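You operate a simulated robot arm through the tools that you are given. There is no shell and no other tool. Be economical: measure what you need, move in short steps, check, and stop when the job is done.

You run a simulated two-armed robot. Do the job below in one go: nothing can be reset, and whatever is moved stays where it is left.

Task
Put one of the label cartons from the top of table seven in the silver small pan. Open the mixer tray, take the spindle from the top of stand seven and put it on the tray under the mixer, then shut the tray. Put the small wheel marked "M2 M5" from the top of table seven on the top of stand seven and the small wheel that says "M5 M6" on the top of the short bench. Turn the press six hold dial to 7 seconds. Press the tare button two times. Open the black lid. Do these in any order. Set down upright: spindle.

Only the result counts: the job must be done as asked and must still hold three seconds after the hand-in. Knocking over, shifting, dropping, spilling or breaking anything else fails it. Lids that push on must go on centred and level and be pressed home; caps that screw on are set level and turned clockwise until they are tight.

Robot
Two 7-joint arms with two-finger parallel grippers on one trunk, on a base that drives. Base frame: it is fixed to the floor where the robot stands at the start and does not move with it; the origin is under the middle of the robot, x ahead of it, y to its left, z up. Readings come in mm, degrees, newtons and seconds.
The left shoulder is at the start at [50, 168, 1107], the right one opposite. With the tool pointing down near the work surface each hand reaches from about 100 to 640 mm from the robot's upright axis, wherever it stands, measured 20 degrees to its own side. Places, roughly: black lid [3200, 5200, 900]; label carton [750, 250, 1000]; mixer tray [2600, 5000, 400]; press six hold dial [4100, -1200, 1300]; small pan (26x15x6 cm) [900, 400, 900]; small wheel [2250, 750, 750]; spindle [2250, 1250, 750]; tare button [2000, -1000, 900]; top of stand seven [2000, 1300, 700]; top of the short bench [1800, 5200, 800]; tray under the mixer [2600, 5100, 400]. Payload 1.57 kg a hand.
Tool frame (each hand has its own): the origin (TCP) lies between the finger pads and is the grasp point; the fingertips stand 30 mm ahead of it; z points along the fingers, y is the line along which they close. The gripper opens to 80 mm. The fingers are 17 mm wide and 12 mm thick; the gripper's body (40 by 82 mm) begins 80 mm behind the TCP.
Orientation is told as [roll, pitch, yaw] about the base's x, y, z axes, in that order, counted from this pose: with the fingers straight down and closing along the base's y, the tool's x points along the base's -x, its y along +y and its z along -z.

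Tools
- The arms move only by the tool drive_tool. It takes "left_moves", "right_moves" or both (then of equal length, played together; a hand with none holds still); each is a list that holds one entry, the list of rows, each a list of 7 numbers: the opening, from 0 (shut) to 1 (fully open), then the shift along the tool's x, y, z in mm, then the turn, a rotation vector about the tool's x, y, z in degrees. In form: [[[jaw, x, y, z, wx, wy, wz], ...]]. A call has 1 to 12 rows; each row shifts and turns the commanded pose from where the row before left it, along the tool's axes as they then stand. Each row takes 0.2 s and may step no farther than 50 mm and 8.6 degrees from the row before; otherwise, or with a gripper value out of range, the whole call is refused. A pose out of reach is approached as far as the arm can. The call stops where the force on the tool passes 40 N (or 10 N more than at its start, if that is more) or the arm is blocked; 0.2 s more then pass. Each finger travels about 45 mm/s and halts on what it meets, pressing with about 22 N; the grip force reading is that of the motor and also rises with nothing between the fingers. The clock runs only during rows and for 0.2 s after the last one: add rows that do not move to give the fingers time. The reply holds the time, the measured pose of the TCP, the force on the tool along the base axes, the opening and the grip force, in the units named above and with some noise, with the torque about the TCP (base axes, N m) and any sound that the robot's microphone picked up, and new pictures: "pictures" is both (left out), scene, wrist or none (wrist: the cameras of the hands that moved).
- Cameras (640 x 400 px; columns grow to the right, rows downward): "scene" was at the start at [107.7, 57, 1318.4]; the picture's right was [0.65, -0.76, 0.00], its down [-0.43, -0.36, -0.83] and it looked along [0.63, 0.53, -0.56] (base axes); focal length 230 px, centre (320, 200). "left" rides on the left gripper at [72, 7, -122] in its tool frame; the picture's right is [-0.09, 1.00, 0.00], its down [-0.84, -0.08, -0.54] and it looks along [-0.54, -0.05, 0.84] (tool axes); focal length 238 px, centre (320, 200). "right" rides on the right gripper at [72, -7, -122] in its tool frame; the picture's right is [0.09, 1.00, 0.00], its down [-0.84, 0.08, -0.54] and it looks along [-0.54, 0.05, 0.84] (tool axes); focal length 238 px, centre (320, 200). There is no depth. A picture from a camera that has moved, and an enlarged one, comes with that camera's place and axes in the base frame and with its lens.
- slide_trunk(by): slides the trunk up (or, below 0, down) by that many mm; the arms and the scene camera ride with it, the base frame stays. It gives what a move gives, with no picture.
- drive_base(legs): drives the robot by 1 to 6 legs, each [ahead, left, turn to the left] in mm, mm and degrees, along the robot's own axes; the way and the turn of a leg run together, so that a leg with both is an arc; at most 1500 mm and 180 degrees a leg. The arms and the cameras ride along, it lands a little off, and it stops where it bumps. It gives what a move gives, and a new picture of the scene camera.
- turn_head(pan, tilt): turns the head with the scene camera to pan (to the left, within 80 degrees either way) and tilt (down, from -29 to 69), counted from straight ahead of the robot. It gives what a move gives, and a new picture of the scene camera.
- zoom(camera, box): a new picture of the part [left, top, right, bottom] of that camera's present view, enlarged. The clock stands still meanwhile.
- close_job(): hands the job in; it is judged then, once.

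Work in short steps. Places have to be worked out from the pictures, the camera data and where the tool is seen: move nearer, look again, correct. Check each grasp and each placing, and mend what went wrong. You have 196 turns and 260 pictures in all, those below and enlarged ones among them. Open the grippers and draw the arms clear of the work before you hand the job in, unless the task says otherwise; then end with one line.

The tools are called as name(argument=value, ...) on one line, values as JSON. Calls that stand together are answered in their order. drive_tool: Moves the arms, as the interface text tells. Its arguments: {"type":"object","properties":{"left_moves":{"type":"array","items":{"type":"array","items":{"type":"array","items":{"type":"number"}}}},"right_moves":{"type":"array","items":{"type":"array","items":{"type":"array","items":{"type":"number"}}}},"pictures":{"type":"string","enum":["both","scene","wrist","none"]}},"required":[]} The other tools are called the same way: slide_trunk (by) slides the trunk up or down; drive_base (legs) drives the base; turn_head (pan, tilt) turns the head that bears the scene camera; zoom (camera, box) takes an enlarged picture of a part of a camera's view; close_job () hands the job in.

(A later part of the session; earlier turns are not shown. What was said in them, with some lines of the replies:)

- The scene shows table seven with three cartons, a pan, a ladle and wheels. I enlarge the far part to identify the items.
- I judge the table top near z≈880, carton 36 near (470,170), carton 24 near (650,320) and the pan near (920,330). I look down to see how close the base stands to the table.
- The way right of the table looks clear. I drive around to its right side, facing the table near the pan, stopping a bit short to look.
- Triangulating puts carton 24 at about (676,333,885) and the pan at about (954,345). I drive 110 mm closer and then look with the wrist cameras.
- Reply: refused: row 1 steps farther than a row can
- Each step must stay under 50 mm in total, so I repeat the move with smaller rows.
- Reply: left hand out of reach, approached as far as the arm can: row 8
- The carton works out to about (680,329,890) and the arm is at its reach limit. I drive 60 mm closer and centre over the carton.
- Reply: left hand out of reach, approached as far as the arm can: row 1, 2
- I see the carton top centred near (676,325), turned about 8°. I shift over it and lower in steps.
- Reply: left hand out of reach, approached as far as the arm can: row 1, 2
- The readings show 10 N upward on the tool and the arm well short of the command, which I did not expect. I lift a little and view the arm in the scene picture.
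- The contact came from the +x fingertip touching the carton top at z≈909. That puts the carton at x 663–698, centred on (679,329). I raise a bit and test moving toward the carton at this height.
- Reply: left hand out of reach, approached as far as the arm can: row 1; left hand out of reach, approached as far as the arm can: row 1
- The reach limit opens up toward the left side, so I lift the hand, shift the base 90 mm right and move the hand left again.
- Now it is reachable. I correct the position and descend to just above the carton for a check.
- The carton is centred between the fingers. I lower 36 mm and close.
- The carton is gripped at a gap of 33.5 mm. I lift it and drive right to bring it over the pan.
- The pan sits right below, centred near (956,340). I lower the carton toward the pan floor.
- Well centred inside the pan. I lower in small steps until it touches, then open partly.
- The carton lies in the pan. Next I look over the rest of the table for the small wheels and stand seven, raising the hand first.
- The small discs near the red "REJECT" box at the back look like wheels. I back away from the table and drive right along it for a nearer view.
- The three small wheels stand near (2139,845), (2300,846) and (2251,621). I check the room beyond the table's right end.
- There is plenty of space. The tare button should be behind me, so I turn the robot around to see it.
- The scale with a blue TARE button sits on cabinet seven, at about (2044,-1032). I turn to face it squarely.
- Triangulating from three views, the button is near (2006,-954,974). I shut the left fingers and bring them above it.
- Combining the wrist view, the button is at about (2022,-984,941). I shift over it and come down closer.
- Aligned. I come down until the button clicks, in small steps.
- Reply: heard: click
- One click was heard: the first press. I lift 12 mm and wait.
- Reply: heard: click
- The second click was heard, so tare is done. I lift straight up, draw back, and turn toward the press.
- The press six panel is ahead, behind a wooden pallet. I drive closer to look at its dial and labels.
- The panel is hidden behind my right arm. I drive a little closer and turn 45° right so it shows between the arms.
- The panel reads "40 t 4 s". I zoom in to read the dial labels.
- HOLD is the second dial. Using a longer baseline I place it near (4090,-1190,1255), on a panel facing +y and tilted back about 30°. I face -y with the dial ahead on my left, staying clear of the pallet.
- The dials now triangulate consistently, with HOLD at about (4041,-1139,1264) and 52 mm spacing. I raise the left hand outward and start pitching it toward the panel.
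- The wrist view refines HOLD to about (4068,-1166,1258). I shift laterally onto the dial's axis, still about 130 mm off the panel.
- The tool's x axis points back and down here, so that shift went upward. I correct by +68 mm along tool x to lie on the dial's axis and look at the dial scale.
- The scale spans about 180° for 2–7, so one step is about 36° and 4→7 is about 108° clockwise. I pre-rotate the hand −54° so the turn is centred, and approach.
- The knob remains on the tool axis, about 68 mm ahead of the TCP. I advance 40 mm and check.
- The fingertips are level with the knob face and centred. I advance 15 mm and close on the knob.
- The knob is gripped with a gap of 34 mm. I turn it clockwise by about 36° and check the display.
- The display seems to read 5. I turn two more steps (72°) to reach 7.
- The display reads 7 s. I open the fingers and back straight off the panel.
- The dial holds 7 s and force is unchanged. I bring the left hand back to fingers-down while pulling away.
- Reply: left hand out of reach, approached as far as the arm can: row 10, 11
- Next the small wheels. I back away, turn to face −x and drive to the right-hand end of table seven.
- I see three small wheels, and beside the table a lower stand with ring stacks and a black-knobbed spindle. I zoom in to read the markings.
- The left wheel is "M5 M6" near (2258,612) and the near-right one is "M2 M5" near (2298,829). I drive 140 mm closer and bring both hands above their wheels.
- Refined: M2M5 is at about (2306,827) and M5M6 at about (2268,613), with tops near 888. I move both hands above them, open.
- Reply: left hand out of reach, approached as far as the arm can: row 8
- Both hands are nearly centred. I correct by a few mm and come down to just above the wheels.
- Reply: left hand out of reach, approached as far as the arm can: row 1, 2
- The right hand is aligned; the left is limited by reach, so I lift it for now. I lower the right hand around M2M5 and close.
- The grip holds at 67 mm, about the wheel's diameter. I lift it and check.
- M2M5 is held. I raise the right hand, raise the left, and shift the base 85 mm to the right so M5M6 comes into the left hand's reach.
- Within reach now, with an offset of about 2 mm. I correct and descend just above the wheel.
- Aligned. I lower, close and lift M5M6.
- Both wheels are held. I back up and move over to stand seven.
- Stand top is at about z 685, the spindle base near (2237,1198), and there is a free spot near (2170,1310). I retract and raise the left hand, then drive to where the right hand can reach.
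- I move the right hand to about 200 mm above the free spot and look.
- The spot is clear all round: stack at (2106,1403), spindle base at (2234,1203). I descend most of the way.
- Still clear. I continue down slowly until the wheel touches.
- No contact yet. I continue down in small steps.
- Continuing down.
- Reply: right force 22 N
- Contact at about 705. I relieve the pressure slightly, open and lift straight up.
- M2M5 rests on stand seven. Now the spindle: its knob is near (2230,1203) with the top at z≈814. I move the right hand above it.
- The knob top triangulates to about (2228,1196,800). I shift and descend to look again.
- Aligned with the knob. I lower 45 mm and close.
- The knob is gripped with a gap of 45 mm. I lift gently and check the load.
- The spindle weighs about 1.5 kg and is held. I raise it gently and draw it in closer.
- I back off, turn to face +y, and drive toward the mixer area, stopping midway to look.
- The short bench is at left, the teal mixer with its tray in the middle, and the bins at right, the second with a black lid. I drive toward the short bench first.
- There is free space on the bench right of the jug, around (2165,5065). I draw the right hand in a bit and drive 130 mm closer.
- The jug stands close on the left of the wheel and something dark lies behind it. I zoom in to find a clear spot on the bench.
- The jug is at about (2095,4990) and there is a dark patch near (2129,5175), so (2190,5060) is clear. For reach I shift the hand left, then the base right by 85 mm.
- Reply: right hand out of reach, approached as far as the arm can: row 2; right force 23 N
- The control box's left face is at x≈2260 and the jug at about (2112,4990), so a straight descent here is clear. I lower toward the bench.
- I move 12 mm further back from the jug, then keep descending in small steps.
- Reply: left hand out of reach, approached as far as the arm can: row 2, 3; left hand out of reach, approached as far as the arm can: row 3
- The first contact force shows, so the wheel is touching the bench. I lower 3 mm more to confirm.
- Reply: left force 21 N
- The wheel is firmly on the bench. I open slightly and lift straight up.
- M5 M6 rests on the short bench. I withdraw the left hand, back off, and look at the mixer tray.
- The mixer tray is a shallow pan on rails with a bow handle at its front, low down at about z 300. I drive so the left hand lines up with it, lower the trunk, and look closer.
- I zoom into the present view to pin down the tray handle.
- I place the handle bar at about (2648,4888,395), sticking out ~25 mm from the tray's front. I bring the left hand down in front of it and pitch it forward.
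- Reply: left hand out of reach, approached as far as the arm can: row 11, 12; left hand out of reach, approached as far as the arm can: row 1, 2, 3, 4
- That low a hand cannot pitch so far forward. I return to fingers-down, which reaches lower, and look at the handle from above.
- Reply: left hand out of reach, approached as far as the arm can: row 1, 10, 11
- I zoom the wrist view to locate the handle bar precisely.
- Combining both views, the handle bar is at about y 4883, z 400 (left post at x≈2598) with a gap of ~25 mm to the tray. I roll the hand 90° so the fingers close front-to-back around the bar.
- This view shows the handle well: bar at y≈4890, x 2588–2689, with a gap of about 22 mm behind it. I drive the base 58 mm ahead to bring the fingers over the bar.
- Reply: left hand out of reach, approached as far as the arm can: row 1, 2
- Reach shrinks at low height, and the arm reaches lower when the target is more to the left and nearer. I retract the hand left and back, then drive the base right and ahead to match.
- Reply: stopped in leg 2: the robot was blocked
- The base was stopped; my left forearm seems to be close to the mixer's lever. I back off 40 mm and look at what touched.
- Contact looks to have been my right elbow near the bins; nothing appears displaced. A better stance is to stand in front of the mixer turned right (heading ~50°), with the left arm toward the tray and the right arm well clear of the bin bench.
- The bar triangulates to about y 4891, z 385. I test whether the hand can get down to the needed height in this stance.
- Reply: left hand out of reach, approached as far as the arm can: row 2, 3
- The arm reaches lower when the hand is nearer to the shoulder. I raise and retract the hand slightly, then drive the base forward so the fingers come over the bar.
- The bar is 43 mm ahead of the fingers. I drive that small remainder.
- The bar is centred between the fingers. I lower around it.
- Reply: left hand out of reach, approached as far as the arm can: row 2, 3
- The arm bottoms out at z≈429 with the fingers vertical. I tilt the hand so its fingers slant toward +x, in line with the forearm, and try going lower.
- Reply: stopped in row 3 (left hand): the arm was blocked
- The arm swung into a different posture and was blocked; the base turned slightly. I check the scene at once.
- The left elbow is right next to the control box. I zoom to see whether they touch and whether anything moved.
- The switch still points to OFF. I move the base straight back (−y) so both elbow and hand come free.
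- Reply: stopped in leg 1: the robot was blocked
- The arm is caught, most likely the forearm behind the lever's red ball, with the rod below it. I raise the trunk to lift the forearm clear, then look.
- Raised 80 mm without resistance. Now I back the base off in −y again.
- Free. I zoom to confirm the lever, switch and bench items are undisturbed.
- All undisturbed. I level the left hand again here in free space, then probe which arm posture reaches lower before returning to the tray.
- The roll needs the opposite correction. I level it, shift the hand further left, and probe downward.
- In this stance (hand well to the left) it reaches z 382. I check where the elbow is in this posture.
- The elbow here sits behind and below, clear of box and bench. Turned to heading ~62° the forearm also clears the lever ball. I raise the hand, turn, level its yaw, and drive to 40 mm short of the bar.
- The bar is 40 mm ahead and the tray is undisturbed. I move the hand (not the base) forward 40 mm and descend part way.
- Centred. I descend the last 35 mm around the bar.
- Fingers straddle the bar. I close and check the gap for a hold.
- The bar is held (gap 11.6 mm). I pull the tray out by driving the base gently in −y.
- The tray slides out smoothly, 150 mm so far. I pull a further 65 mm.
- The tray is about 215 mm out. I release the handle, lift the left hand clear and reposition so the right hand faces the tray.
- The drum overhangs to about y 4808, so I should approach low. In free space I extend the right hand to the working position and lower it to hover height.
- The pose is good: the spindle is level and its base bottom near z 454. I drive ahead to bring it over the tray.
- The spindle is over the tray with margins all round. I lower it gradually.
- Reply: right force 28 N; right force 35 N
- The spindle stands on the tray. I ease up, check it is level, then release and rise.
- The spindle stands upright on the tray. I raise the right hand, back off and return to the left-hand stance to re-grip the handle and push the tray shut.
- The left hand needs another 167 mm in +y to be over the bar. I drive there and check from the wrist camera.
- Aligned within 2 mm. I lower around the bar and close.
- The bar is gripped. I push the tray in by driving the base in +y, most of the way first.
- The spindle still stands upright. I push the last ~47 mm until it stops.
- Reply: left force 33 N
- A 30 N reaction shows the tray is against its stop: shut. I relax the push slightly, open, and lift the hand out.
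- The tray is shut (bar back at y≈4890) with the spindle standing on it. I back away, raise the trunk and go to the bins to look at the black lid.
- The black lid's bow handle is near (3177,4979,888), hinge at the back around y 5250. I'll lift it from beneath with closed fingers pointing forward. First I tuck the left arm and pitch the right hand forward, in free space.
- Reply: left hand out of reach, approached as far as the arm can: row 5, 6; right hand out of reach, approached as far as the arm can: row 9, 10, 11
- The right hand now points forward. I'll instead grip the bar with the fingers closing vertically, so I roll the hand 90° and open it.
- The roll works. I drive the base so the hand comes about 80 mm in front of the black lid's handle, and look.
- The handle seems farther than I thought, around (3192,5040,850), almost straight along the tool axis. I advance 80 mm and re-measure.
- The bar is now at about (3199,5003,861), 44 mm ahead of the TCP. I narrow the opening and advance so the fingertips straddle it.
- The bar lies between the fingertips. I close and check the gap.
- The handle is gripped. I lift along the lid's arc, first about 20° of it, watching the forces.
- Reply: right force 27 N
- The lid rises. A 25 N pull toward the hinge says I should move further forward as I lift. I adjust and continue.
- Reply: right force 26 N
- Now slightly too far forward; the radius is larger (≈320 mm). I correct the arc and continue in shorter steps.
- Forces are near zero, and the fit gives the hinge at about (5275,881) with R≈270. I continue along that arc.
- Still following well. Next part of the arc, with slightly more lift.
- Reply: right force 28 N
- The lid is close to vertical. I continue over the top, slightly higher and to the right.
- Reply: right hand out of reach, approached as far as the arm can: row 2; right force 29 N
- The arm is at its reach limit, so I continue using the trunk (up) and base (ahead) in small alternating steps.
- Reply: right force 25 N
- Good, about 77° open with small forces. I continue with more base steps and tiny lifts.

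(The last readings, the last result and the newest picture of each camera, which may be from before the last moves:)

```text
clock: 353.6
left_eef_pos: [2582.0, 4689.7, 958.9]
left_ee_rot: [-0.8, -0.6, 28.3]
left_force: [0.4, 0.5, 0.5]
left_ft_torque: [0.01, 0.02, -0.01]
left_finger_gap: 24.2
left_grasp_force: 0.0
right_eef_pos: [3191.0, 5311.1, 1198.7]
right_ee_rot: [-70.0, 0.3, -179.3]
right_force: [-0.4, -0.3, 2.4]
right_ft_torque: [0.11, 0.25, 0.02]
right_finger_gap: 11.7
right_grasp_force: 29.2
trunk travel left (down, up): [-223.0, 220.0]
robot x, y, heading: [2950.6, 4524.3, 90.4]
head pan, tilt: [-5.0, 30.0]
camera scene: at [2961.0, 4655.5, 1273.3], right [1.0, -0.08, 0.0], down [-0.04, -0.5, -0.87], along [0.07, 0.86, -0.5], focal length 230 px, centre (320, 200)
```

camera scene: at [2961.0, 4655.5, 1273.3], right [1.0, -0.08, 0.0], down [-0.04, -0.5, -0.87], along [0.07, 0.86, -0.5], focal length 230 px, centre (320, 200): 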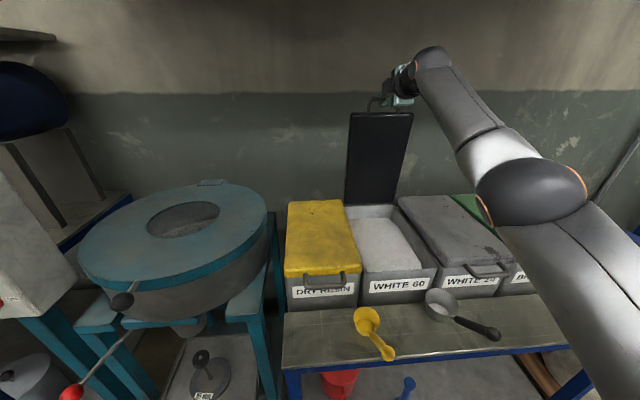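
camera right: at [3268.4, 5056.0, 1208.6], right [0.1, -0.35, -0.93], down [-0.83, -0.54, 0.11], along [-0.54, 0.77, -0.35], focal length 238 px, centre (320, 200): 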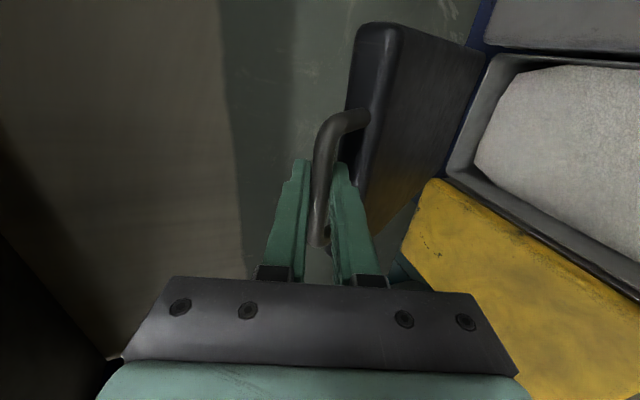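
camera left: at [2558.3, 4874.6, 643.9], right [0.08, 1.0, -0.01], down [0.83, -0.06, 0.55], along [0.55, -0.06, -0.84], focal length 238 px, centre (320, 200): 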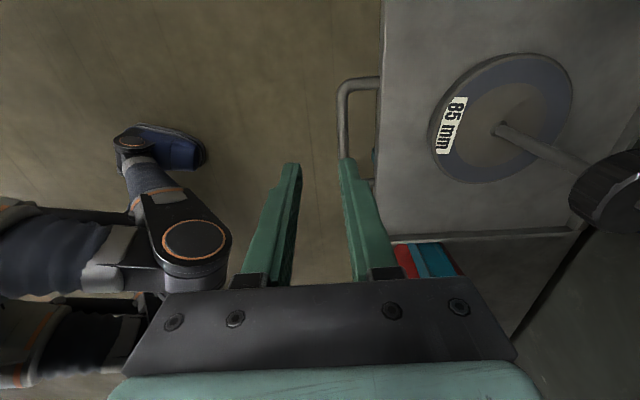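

The lid is almost vertical. Before driving further I raise the left hand clear of the drum.

drive_tool(left_moves=[[[0.3, 5, -20, -40, 0, 0, 0], [0.3, 5, -20, -40, 0, 0, 0], [0.3, 0, 0, -40, 0, 0, 0], [0.3, 0, 0, -30, 0, 0, 0], [0.3, 0, 0, 0, 0, 0, 0]]], pictures="none")

drive_base(legs=[[35, 0, 0]])

```text
clock: 354.8
left_eef_pos: [2588.2, 4652.0, 1110.7]
left_ee_rot: [-0.7, -0.5, 28.3]
left_force: [-1.0, -0.1, 0.4]
left_ft_torque: [0.01, -0.01, -0.02]
left_finger_gap: 24.1
left_grasp_force: 0.1
right_eef_pos: [3191.8, 5313.0, 1198.2]
right_ee_rot: [-70.0, 0.3, -179.3]
right_force: [0.2, 0.2, 1.6]
right_ft_torque: [0.04, 0.26, -0.02]
right_finger_gap: 11.6
right_grasp_force: 29.1
trunk travel left (down, up): [-223.0, 220.0]
robot x, y, heading: [2955.6, 4525.5, 90.0]
head pan, tilt: [-5.0, 30.0]
```

```text
clock: 355.6
left_eef_pos: [2587.7, 4687.1, 1110.3]
left_ee_rot: [-0.7, -0.5, 28.2]
left_force: [0.5, -0.7, 0.0]
left_ft_torque: [-0.02, -0.03, 0.01]
left_finger_gap: 23.9
left_grasp_force: 0.0
right_eef_pos: [3193.1, 5346.7, 1200.1]
right_ee_rot: [-70.1, 0.3, -179.2]
right_force: [0.6, 1.6, 2.5]
right_ft_torque: [0.04, 0.22, -0.09]
right_finger_gap: 11.6
right_grasp_force: 29.6
trunk travel left (down, up): [-223.0, 220.0]
robot x, y, heading: [2953.0, 4561.3, 90.4]
head pan, tilt: [-5.0, 30.0]
camera scene: at [2960.9, 4690.1, 1273.2], right [1.0, -0.08, 0.0], down [-0.04, -0.5, -0.87], along [0.07, 0.86, -0.5], focal length 230 px, centre (320, 200)
```

scene: 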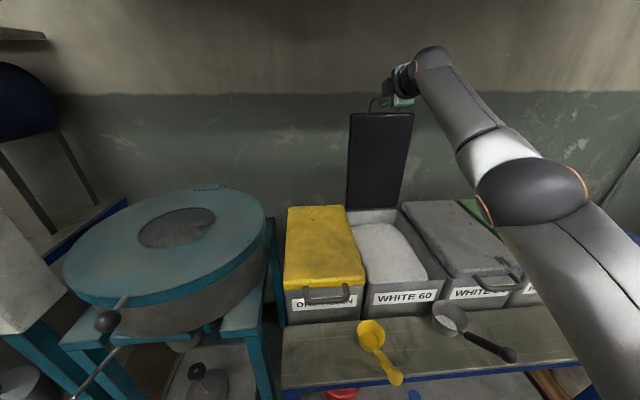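

The lid is at the top of its arc. Two more forward steps take it past vertical to its stop.

drive_base(legs=[[30, 0, 0]])

slide_trunk(by=-5)

drive_base(legs=[[25, 0, 0]])

```text
clock: 356.5
left_eef_pos: [2586.3, 4717.8, 1110.6]
left_ee_rot: [-0.9, -0.4, 28.2]
left_force: [0.0, 0.2, -0.5]
left_ft_torque: [-0.05, 0.03, 0.01]
left_finger_gap: 24.0
left_grasp_force: 0.0
right_eef_pos: [3192.9, 5376.1, 1197.0]
right_ee_rot: [-69.7, 0.2, -179.2]
right_force: [-0.2, 0.3, -6.3]
right_ft_torque: [0.08, 0.2, -0.12]
right_finger_gap: 11.7
right_grasp_force: 28.9
trunk travel left (down, up): [-223.0, 220.0]
robot x, y, heading: [2955.3, 4588.7, 90.4]
head pan, tilt: [-5.0, 30.0]
camera scene: at [2960.8, 4721.1, 1273.0], right [1.0, -0.08, 0.0], down [-0.04, -0.5, -0.87], along [0.07, 0.86, -0.5], focal length 230 px, centre (320, 200)
```

scene: 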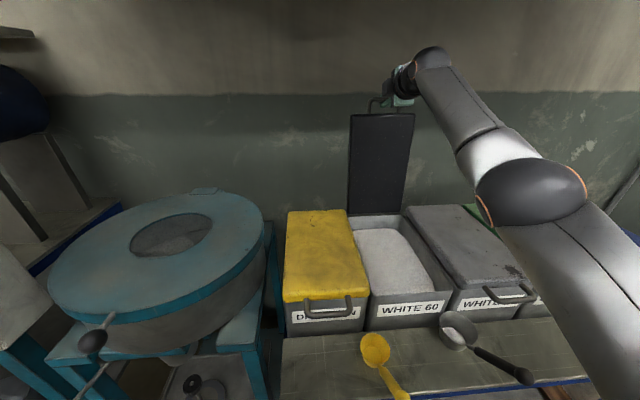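

```text
clock: 357.0
left_eef_pos: [2586.2, 4715.8, 1106.2]
left_ee_rot: [-0.8, -0.4, 28.2]
left_force: [0.1, -0.5, 0.3]
left_ft_torque: [-0.01, -0.02, 0.0]
left_finger_gap: 23.9
left_grasp_force: 0.0
right_eef_pos: [3191.6, 5375.6, 1197.8]
right_ee_rot: [-70.3, 0.2, -179.2]
right_force: [1.9, 1.7, 11.1]
right_ft_torque: [0.04, 0.22, -0.14]
right_finger_gap: 11.6
right_grasp_force: 29.0
trunk travel left (down, up): [-218.0, 225.0]
robot x, y, heading: [2949.1, 4589.0, 90.2]
head pan, tilt: [-5.0, 30.0]
```

```text
clock: 357.8
left_eef_pos: [2587.6, 4739.6, 1106.1]
left_ee_rot: [-0.8, -0.5, 28.2]
left_force: [0.4, 0.0, -0.4]
left_ft_torque: [0.01, -0.01, 0.02]
left_finger_gap: 23.9
left_grasp_force: 0.2
right_eef_pos: [3192.2, 5400.3, 1193.7]
right_ee_rot: [-70.0, 0.4, -179.4]
right_force: [2.4, 1.8, 6.9]
right_ft_torque: [0.16, 0.24, -0.01]
right_finger_gap: 11.7
right_grasp_force: 29.0
trunk travel left (down, up): [-218.0, 225.0]
robot x, y, heading: [2954.3, 4607.5, 90.1]
head pan, tilt: [-5.0, 30.0]
camera scene: at [2960.6, 4744.1, 1268.2], right [1.0, -0.08, 0.0], down [-0.04, -0.5, -0.87], along [0.07, 0.86, -0.5], focal length 230 px, centre (320, 200)
```

scene: 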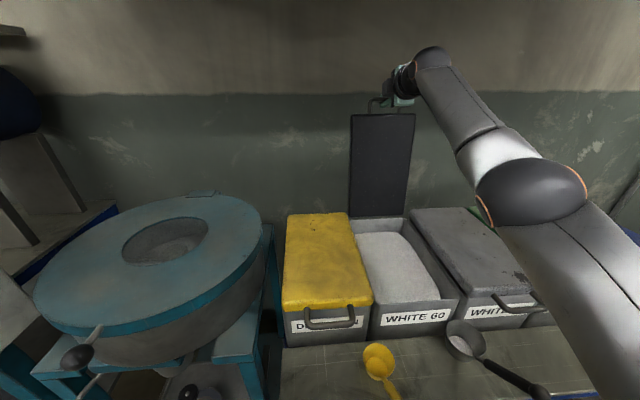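

The lid is past vertical by about 11° without meeting a stop. I lean it back a bit further before releasing.

slide_trunk(by=-8)

drive_base(legs=[[30, 0, 0]])

```text
clock: 358.4
left_eef_pos: [2586.6, 4739.1, 1097.1]
left_ee_rot: [-0.7, -0.5, 28.1]
left_force: [-0.4, 0.4, -0.2]
left_ft_torque: [-0.01, -0.01, 0.0]
left_finger_gap: 24.1
left_grasp_force: 0.1
right_eef_pos: [3192.2, 5398.2, 1195.0]
right_ee_rot: [-70.8, 0.3, -179.3]
right_force: [4.6, 5.7, 21.8]
right_ft_torque: [0.1, 0.21, -0.24]
right_finger_gap: 11.9
right_grasp_force: 29.1
trunk travel left (down, up): [-210.0, 233.0]
robot x, y, heading: [2954.9, 4616.3, 90.5]
head pan, tilt: [-5.0, 30.0]
```

```text
clock: 359.2
left_eef_pos: [2587.6, 4767.8, 1098.3]
left_ee_rot: [-0.7, -0.5, 28.2]
left_force: [1.1, 0.2, -0.5]
left_ft_torque: [0.02, -0.01, 0.01]
left_finger_gap: 24.0
left_grasp_force: 0.1
right_eef_pos: [3191.2, 5427.9, 1186.5]
right_ee_rot: [-70.0, 0.4, -179.3]
right_force: [3.1, 4.9, 12.7]
right_ft_torque: [0.1, 0.24, 0.0]
right_finger_gap: 11.8
right_grasp_force: 28.7
trunk travel left (down, up): [-210.0, 233.0]
robot x, y, heading: [2954.0, 4637.9, 90.4]
head pan, tilt: [-5.0, 30.0]
camera scene: at [2960.4, 4771.5, 1260.3], right [1.0, -0.08, 0.0], down [-0.04, -0.5, -0.87], along [0.07, 0.86, -0.5], focal length 230 px, centre (320, 200)
```

scene: 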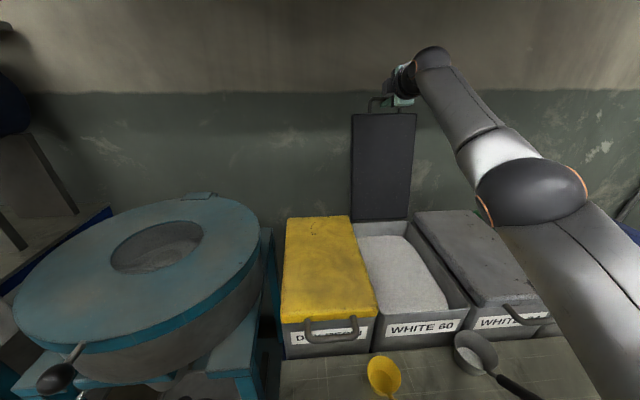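

The lid leans well back. I open the fingers and withdraw by backing the base.

drive_tool(right_moves=[[[0.5, 0, 0, 0, 0, 0, 0], [0.5, 0, 0, 0, 0, 0, 0], [0.5, 0, 0, 0, 0, 0, 0], [0.5, 0, 0, -20, 0, 0, 0], [0.5, 0, 0, -20, 0, 0, 0], [0.5, 0, 0, 0, 0, 0, 0]]], pictures="none")

drive_base(legs=[[-350, 0, 0]])

```text
clock: 360.6
left_eef_pos: [2586.9, 4767.0, 1098.8]
left_ee_rot: [-0.8, -0.5, 28.2]
left_force: [0.3, 0.3, 0.7]
left_ft_torque: [-0.01, 0.02, 0.0]
left_finger_gap: 24.0
left_grasp_force: 0.1
right_eef_pos: [3192.5, 5389.9, 1199.2]
right_ee_rot: [-69.9, 0.4, -179.3]
right_force: [0.6, -0.2, -0.1]
right_ft_torque: [0.0, 0.02, -0.01]
right_finger_gap: 40.2
right_grasp_force: 0.0
trunk travel left (down, up): [-210.0, 233.0]
robot x, y, heading: [2955.4, 4641.4, 90.6]
head pan, tilt: [-5.0, 30.0]
```

```text
clock: 362.9
left_eef_pos: [2590.6, 4419.5, 1097.8]
left_ee_rot: [-0.8, -0.5, 28.6]
left_force: [-0.1, 0.5, 0.1]
left_ft_torque: [-0.02, 0.02, 0.01]
left_finger_gap: 24.0
left_grasp_force: 0.1
right_eef_pos: [3192.1, 5045.8, 1199.2]
right_ee_rot: [-70.0, 0.3, -179.2]
right_force: [-0.2, -0.1, -0.7]
right_ft_torque: [0.0, 0.0, -0.01]
right_finger_gap: 40.0
right_grasp_force: 0.2
trunk travel left (down, up): [-210.0, 233.0]
robot x, y, heading: [2954.3, 4297.0, 90.8]
head pan, tilt: [-5.0, 30.0]
camera scene: at [2962.9, 4425.7, 1260.2], right [1.0, -0.08, 0.0], down [-0.04, -0.5, -0.87], along [0.07, 0.86, -0.5], focal length 230 px, centre (320, 200)
```

scene: 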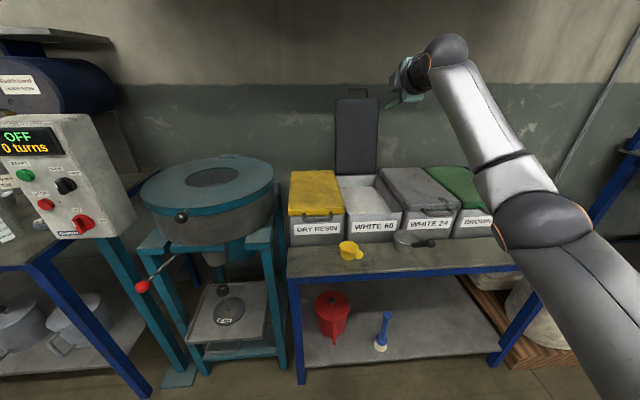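

The lid stays open. I back further away so both arms are clear, and take a last look at the work area.

drive_base(legs=[[-450, 0, 0]])

zoom(camera="scene", box=[60, 110, 440, 340])

```text
clock: 365.6
left_eef_pos: [2594.6, 3961.8, 1098.6]
left_ee_rot: [-0.8, -0.6, 28.1]
left_force: [0.2, 0.3, 0.4]
left_ft_torque: [0.02, 0.01, -0.01]
left_finger_gap: 24.0
left_grasp_force: 0.1
right_eef_pos: [3201.1, 4581.7, 1198.6]
right_ee_rot: [-70.0, 0.3, -179.5]
right_force: [0.7, -0.3, 0.1]
right_ft_torque: [0.02, 0.01, 0.0]
right_finger_gap: 40.3
right_grasp_force: 0.0
trunk travel left (down, up): [-210.0, 233.0]
robot x, y, heading: [2957.3, 3833.9, 90.5]
head pan, tilt: [-5.0, 30.0]
camera scene: at [2967.6, 3964.4, 1260.2], right [1.0, -0.08, 0.0], down [-0.04, -0.5, -0.87], along [0.07, 0.86, -0.5], focal length 230 px, centre (320, 200)
```

scene: 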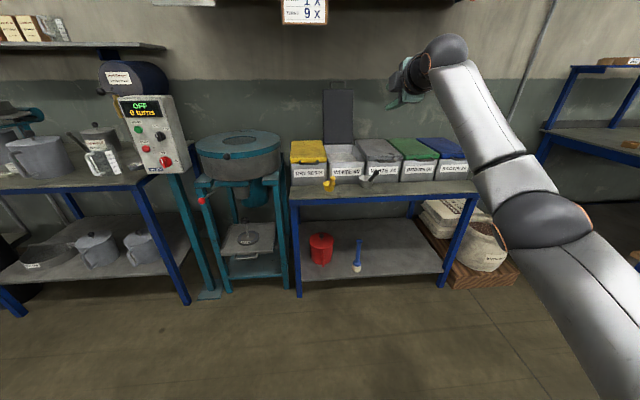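

```text
1.68 times, centred on (250, 225) of scene
camera zoom: at [2967.6, 3964.4, 1260.2], right [1.0, -0.08, 0.0], down [-0.04, -0.5, -0.87], along [0.07, 0.86, -0.5], focal length 388 px, centre (438, 158)
```

zoom: 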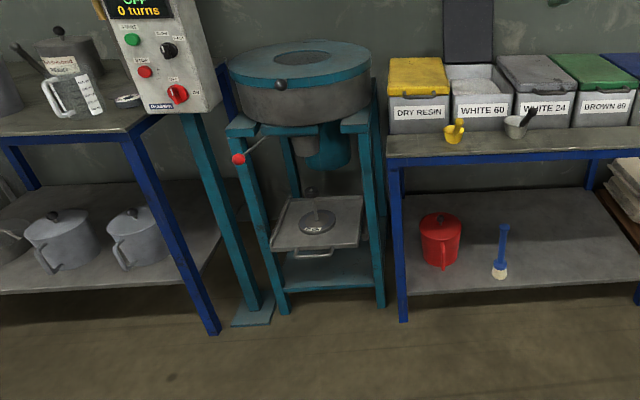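

Everything is in place: the tray is shut with the spindle upright, the wheel is on the bench, and the black lid is open. The grippers are open and clear, so I hand in.

close_job()

```text
The job is handed in.
```

I've finished all the tasks and handed the job in; nothing looked displaced. During the mixer tray work, though, the robot was blocked three times. Most likely my right elbow met the bins, my left elbow met the mixer control box, and my left forearm caught the mixer lever.
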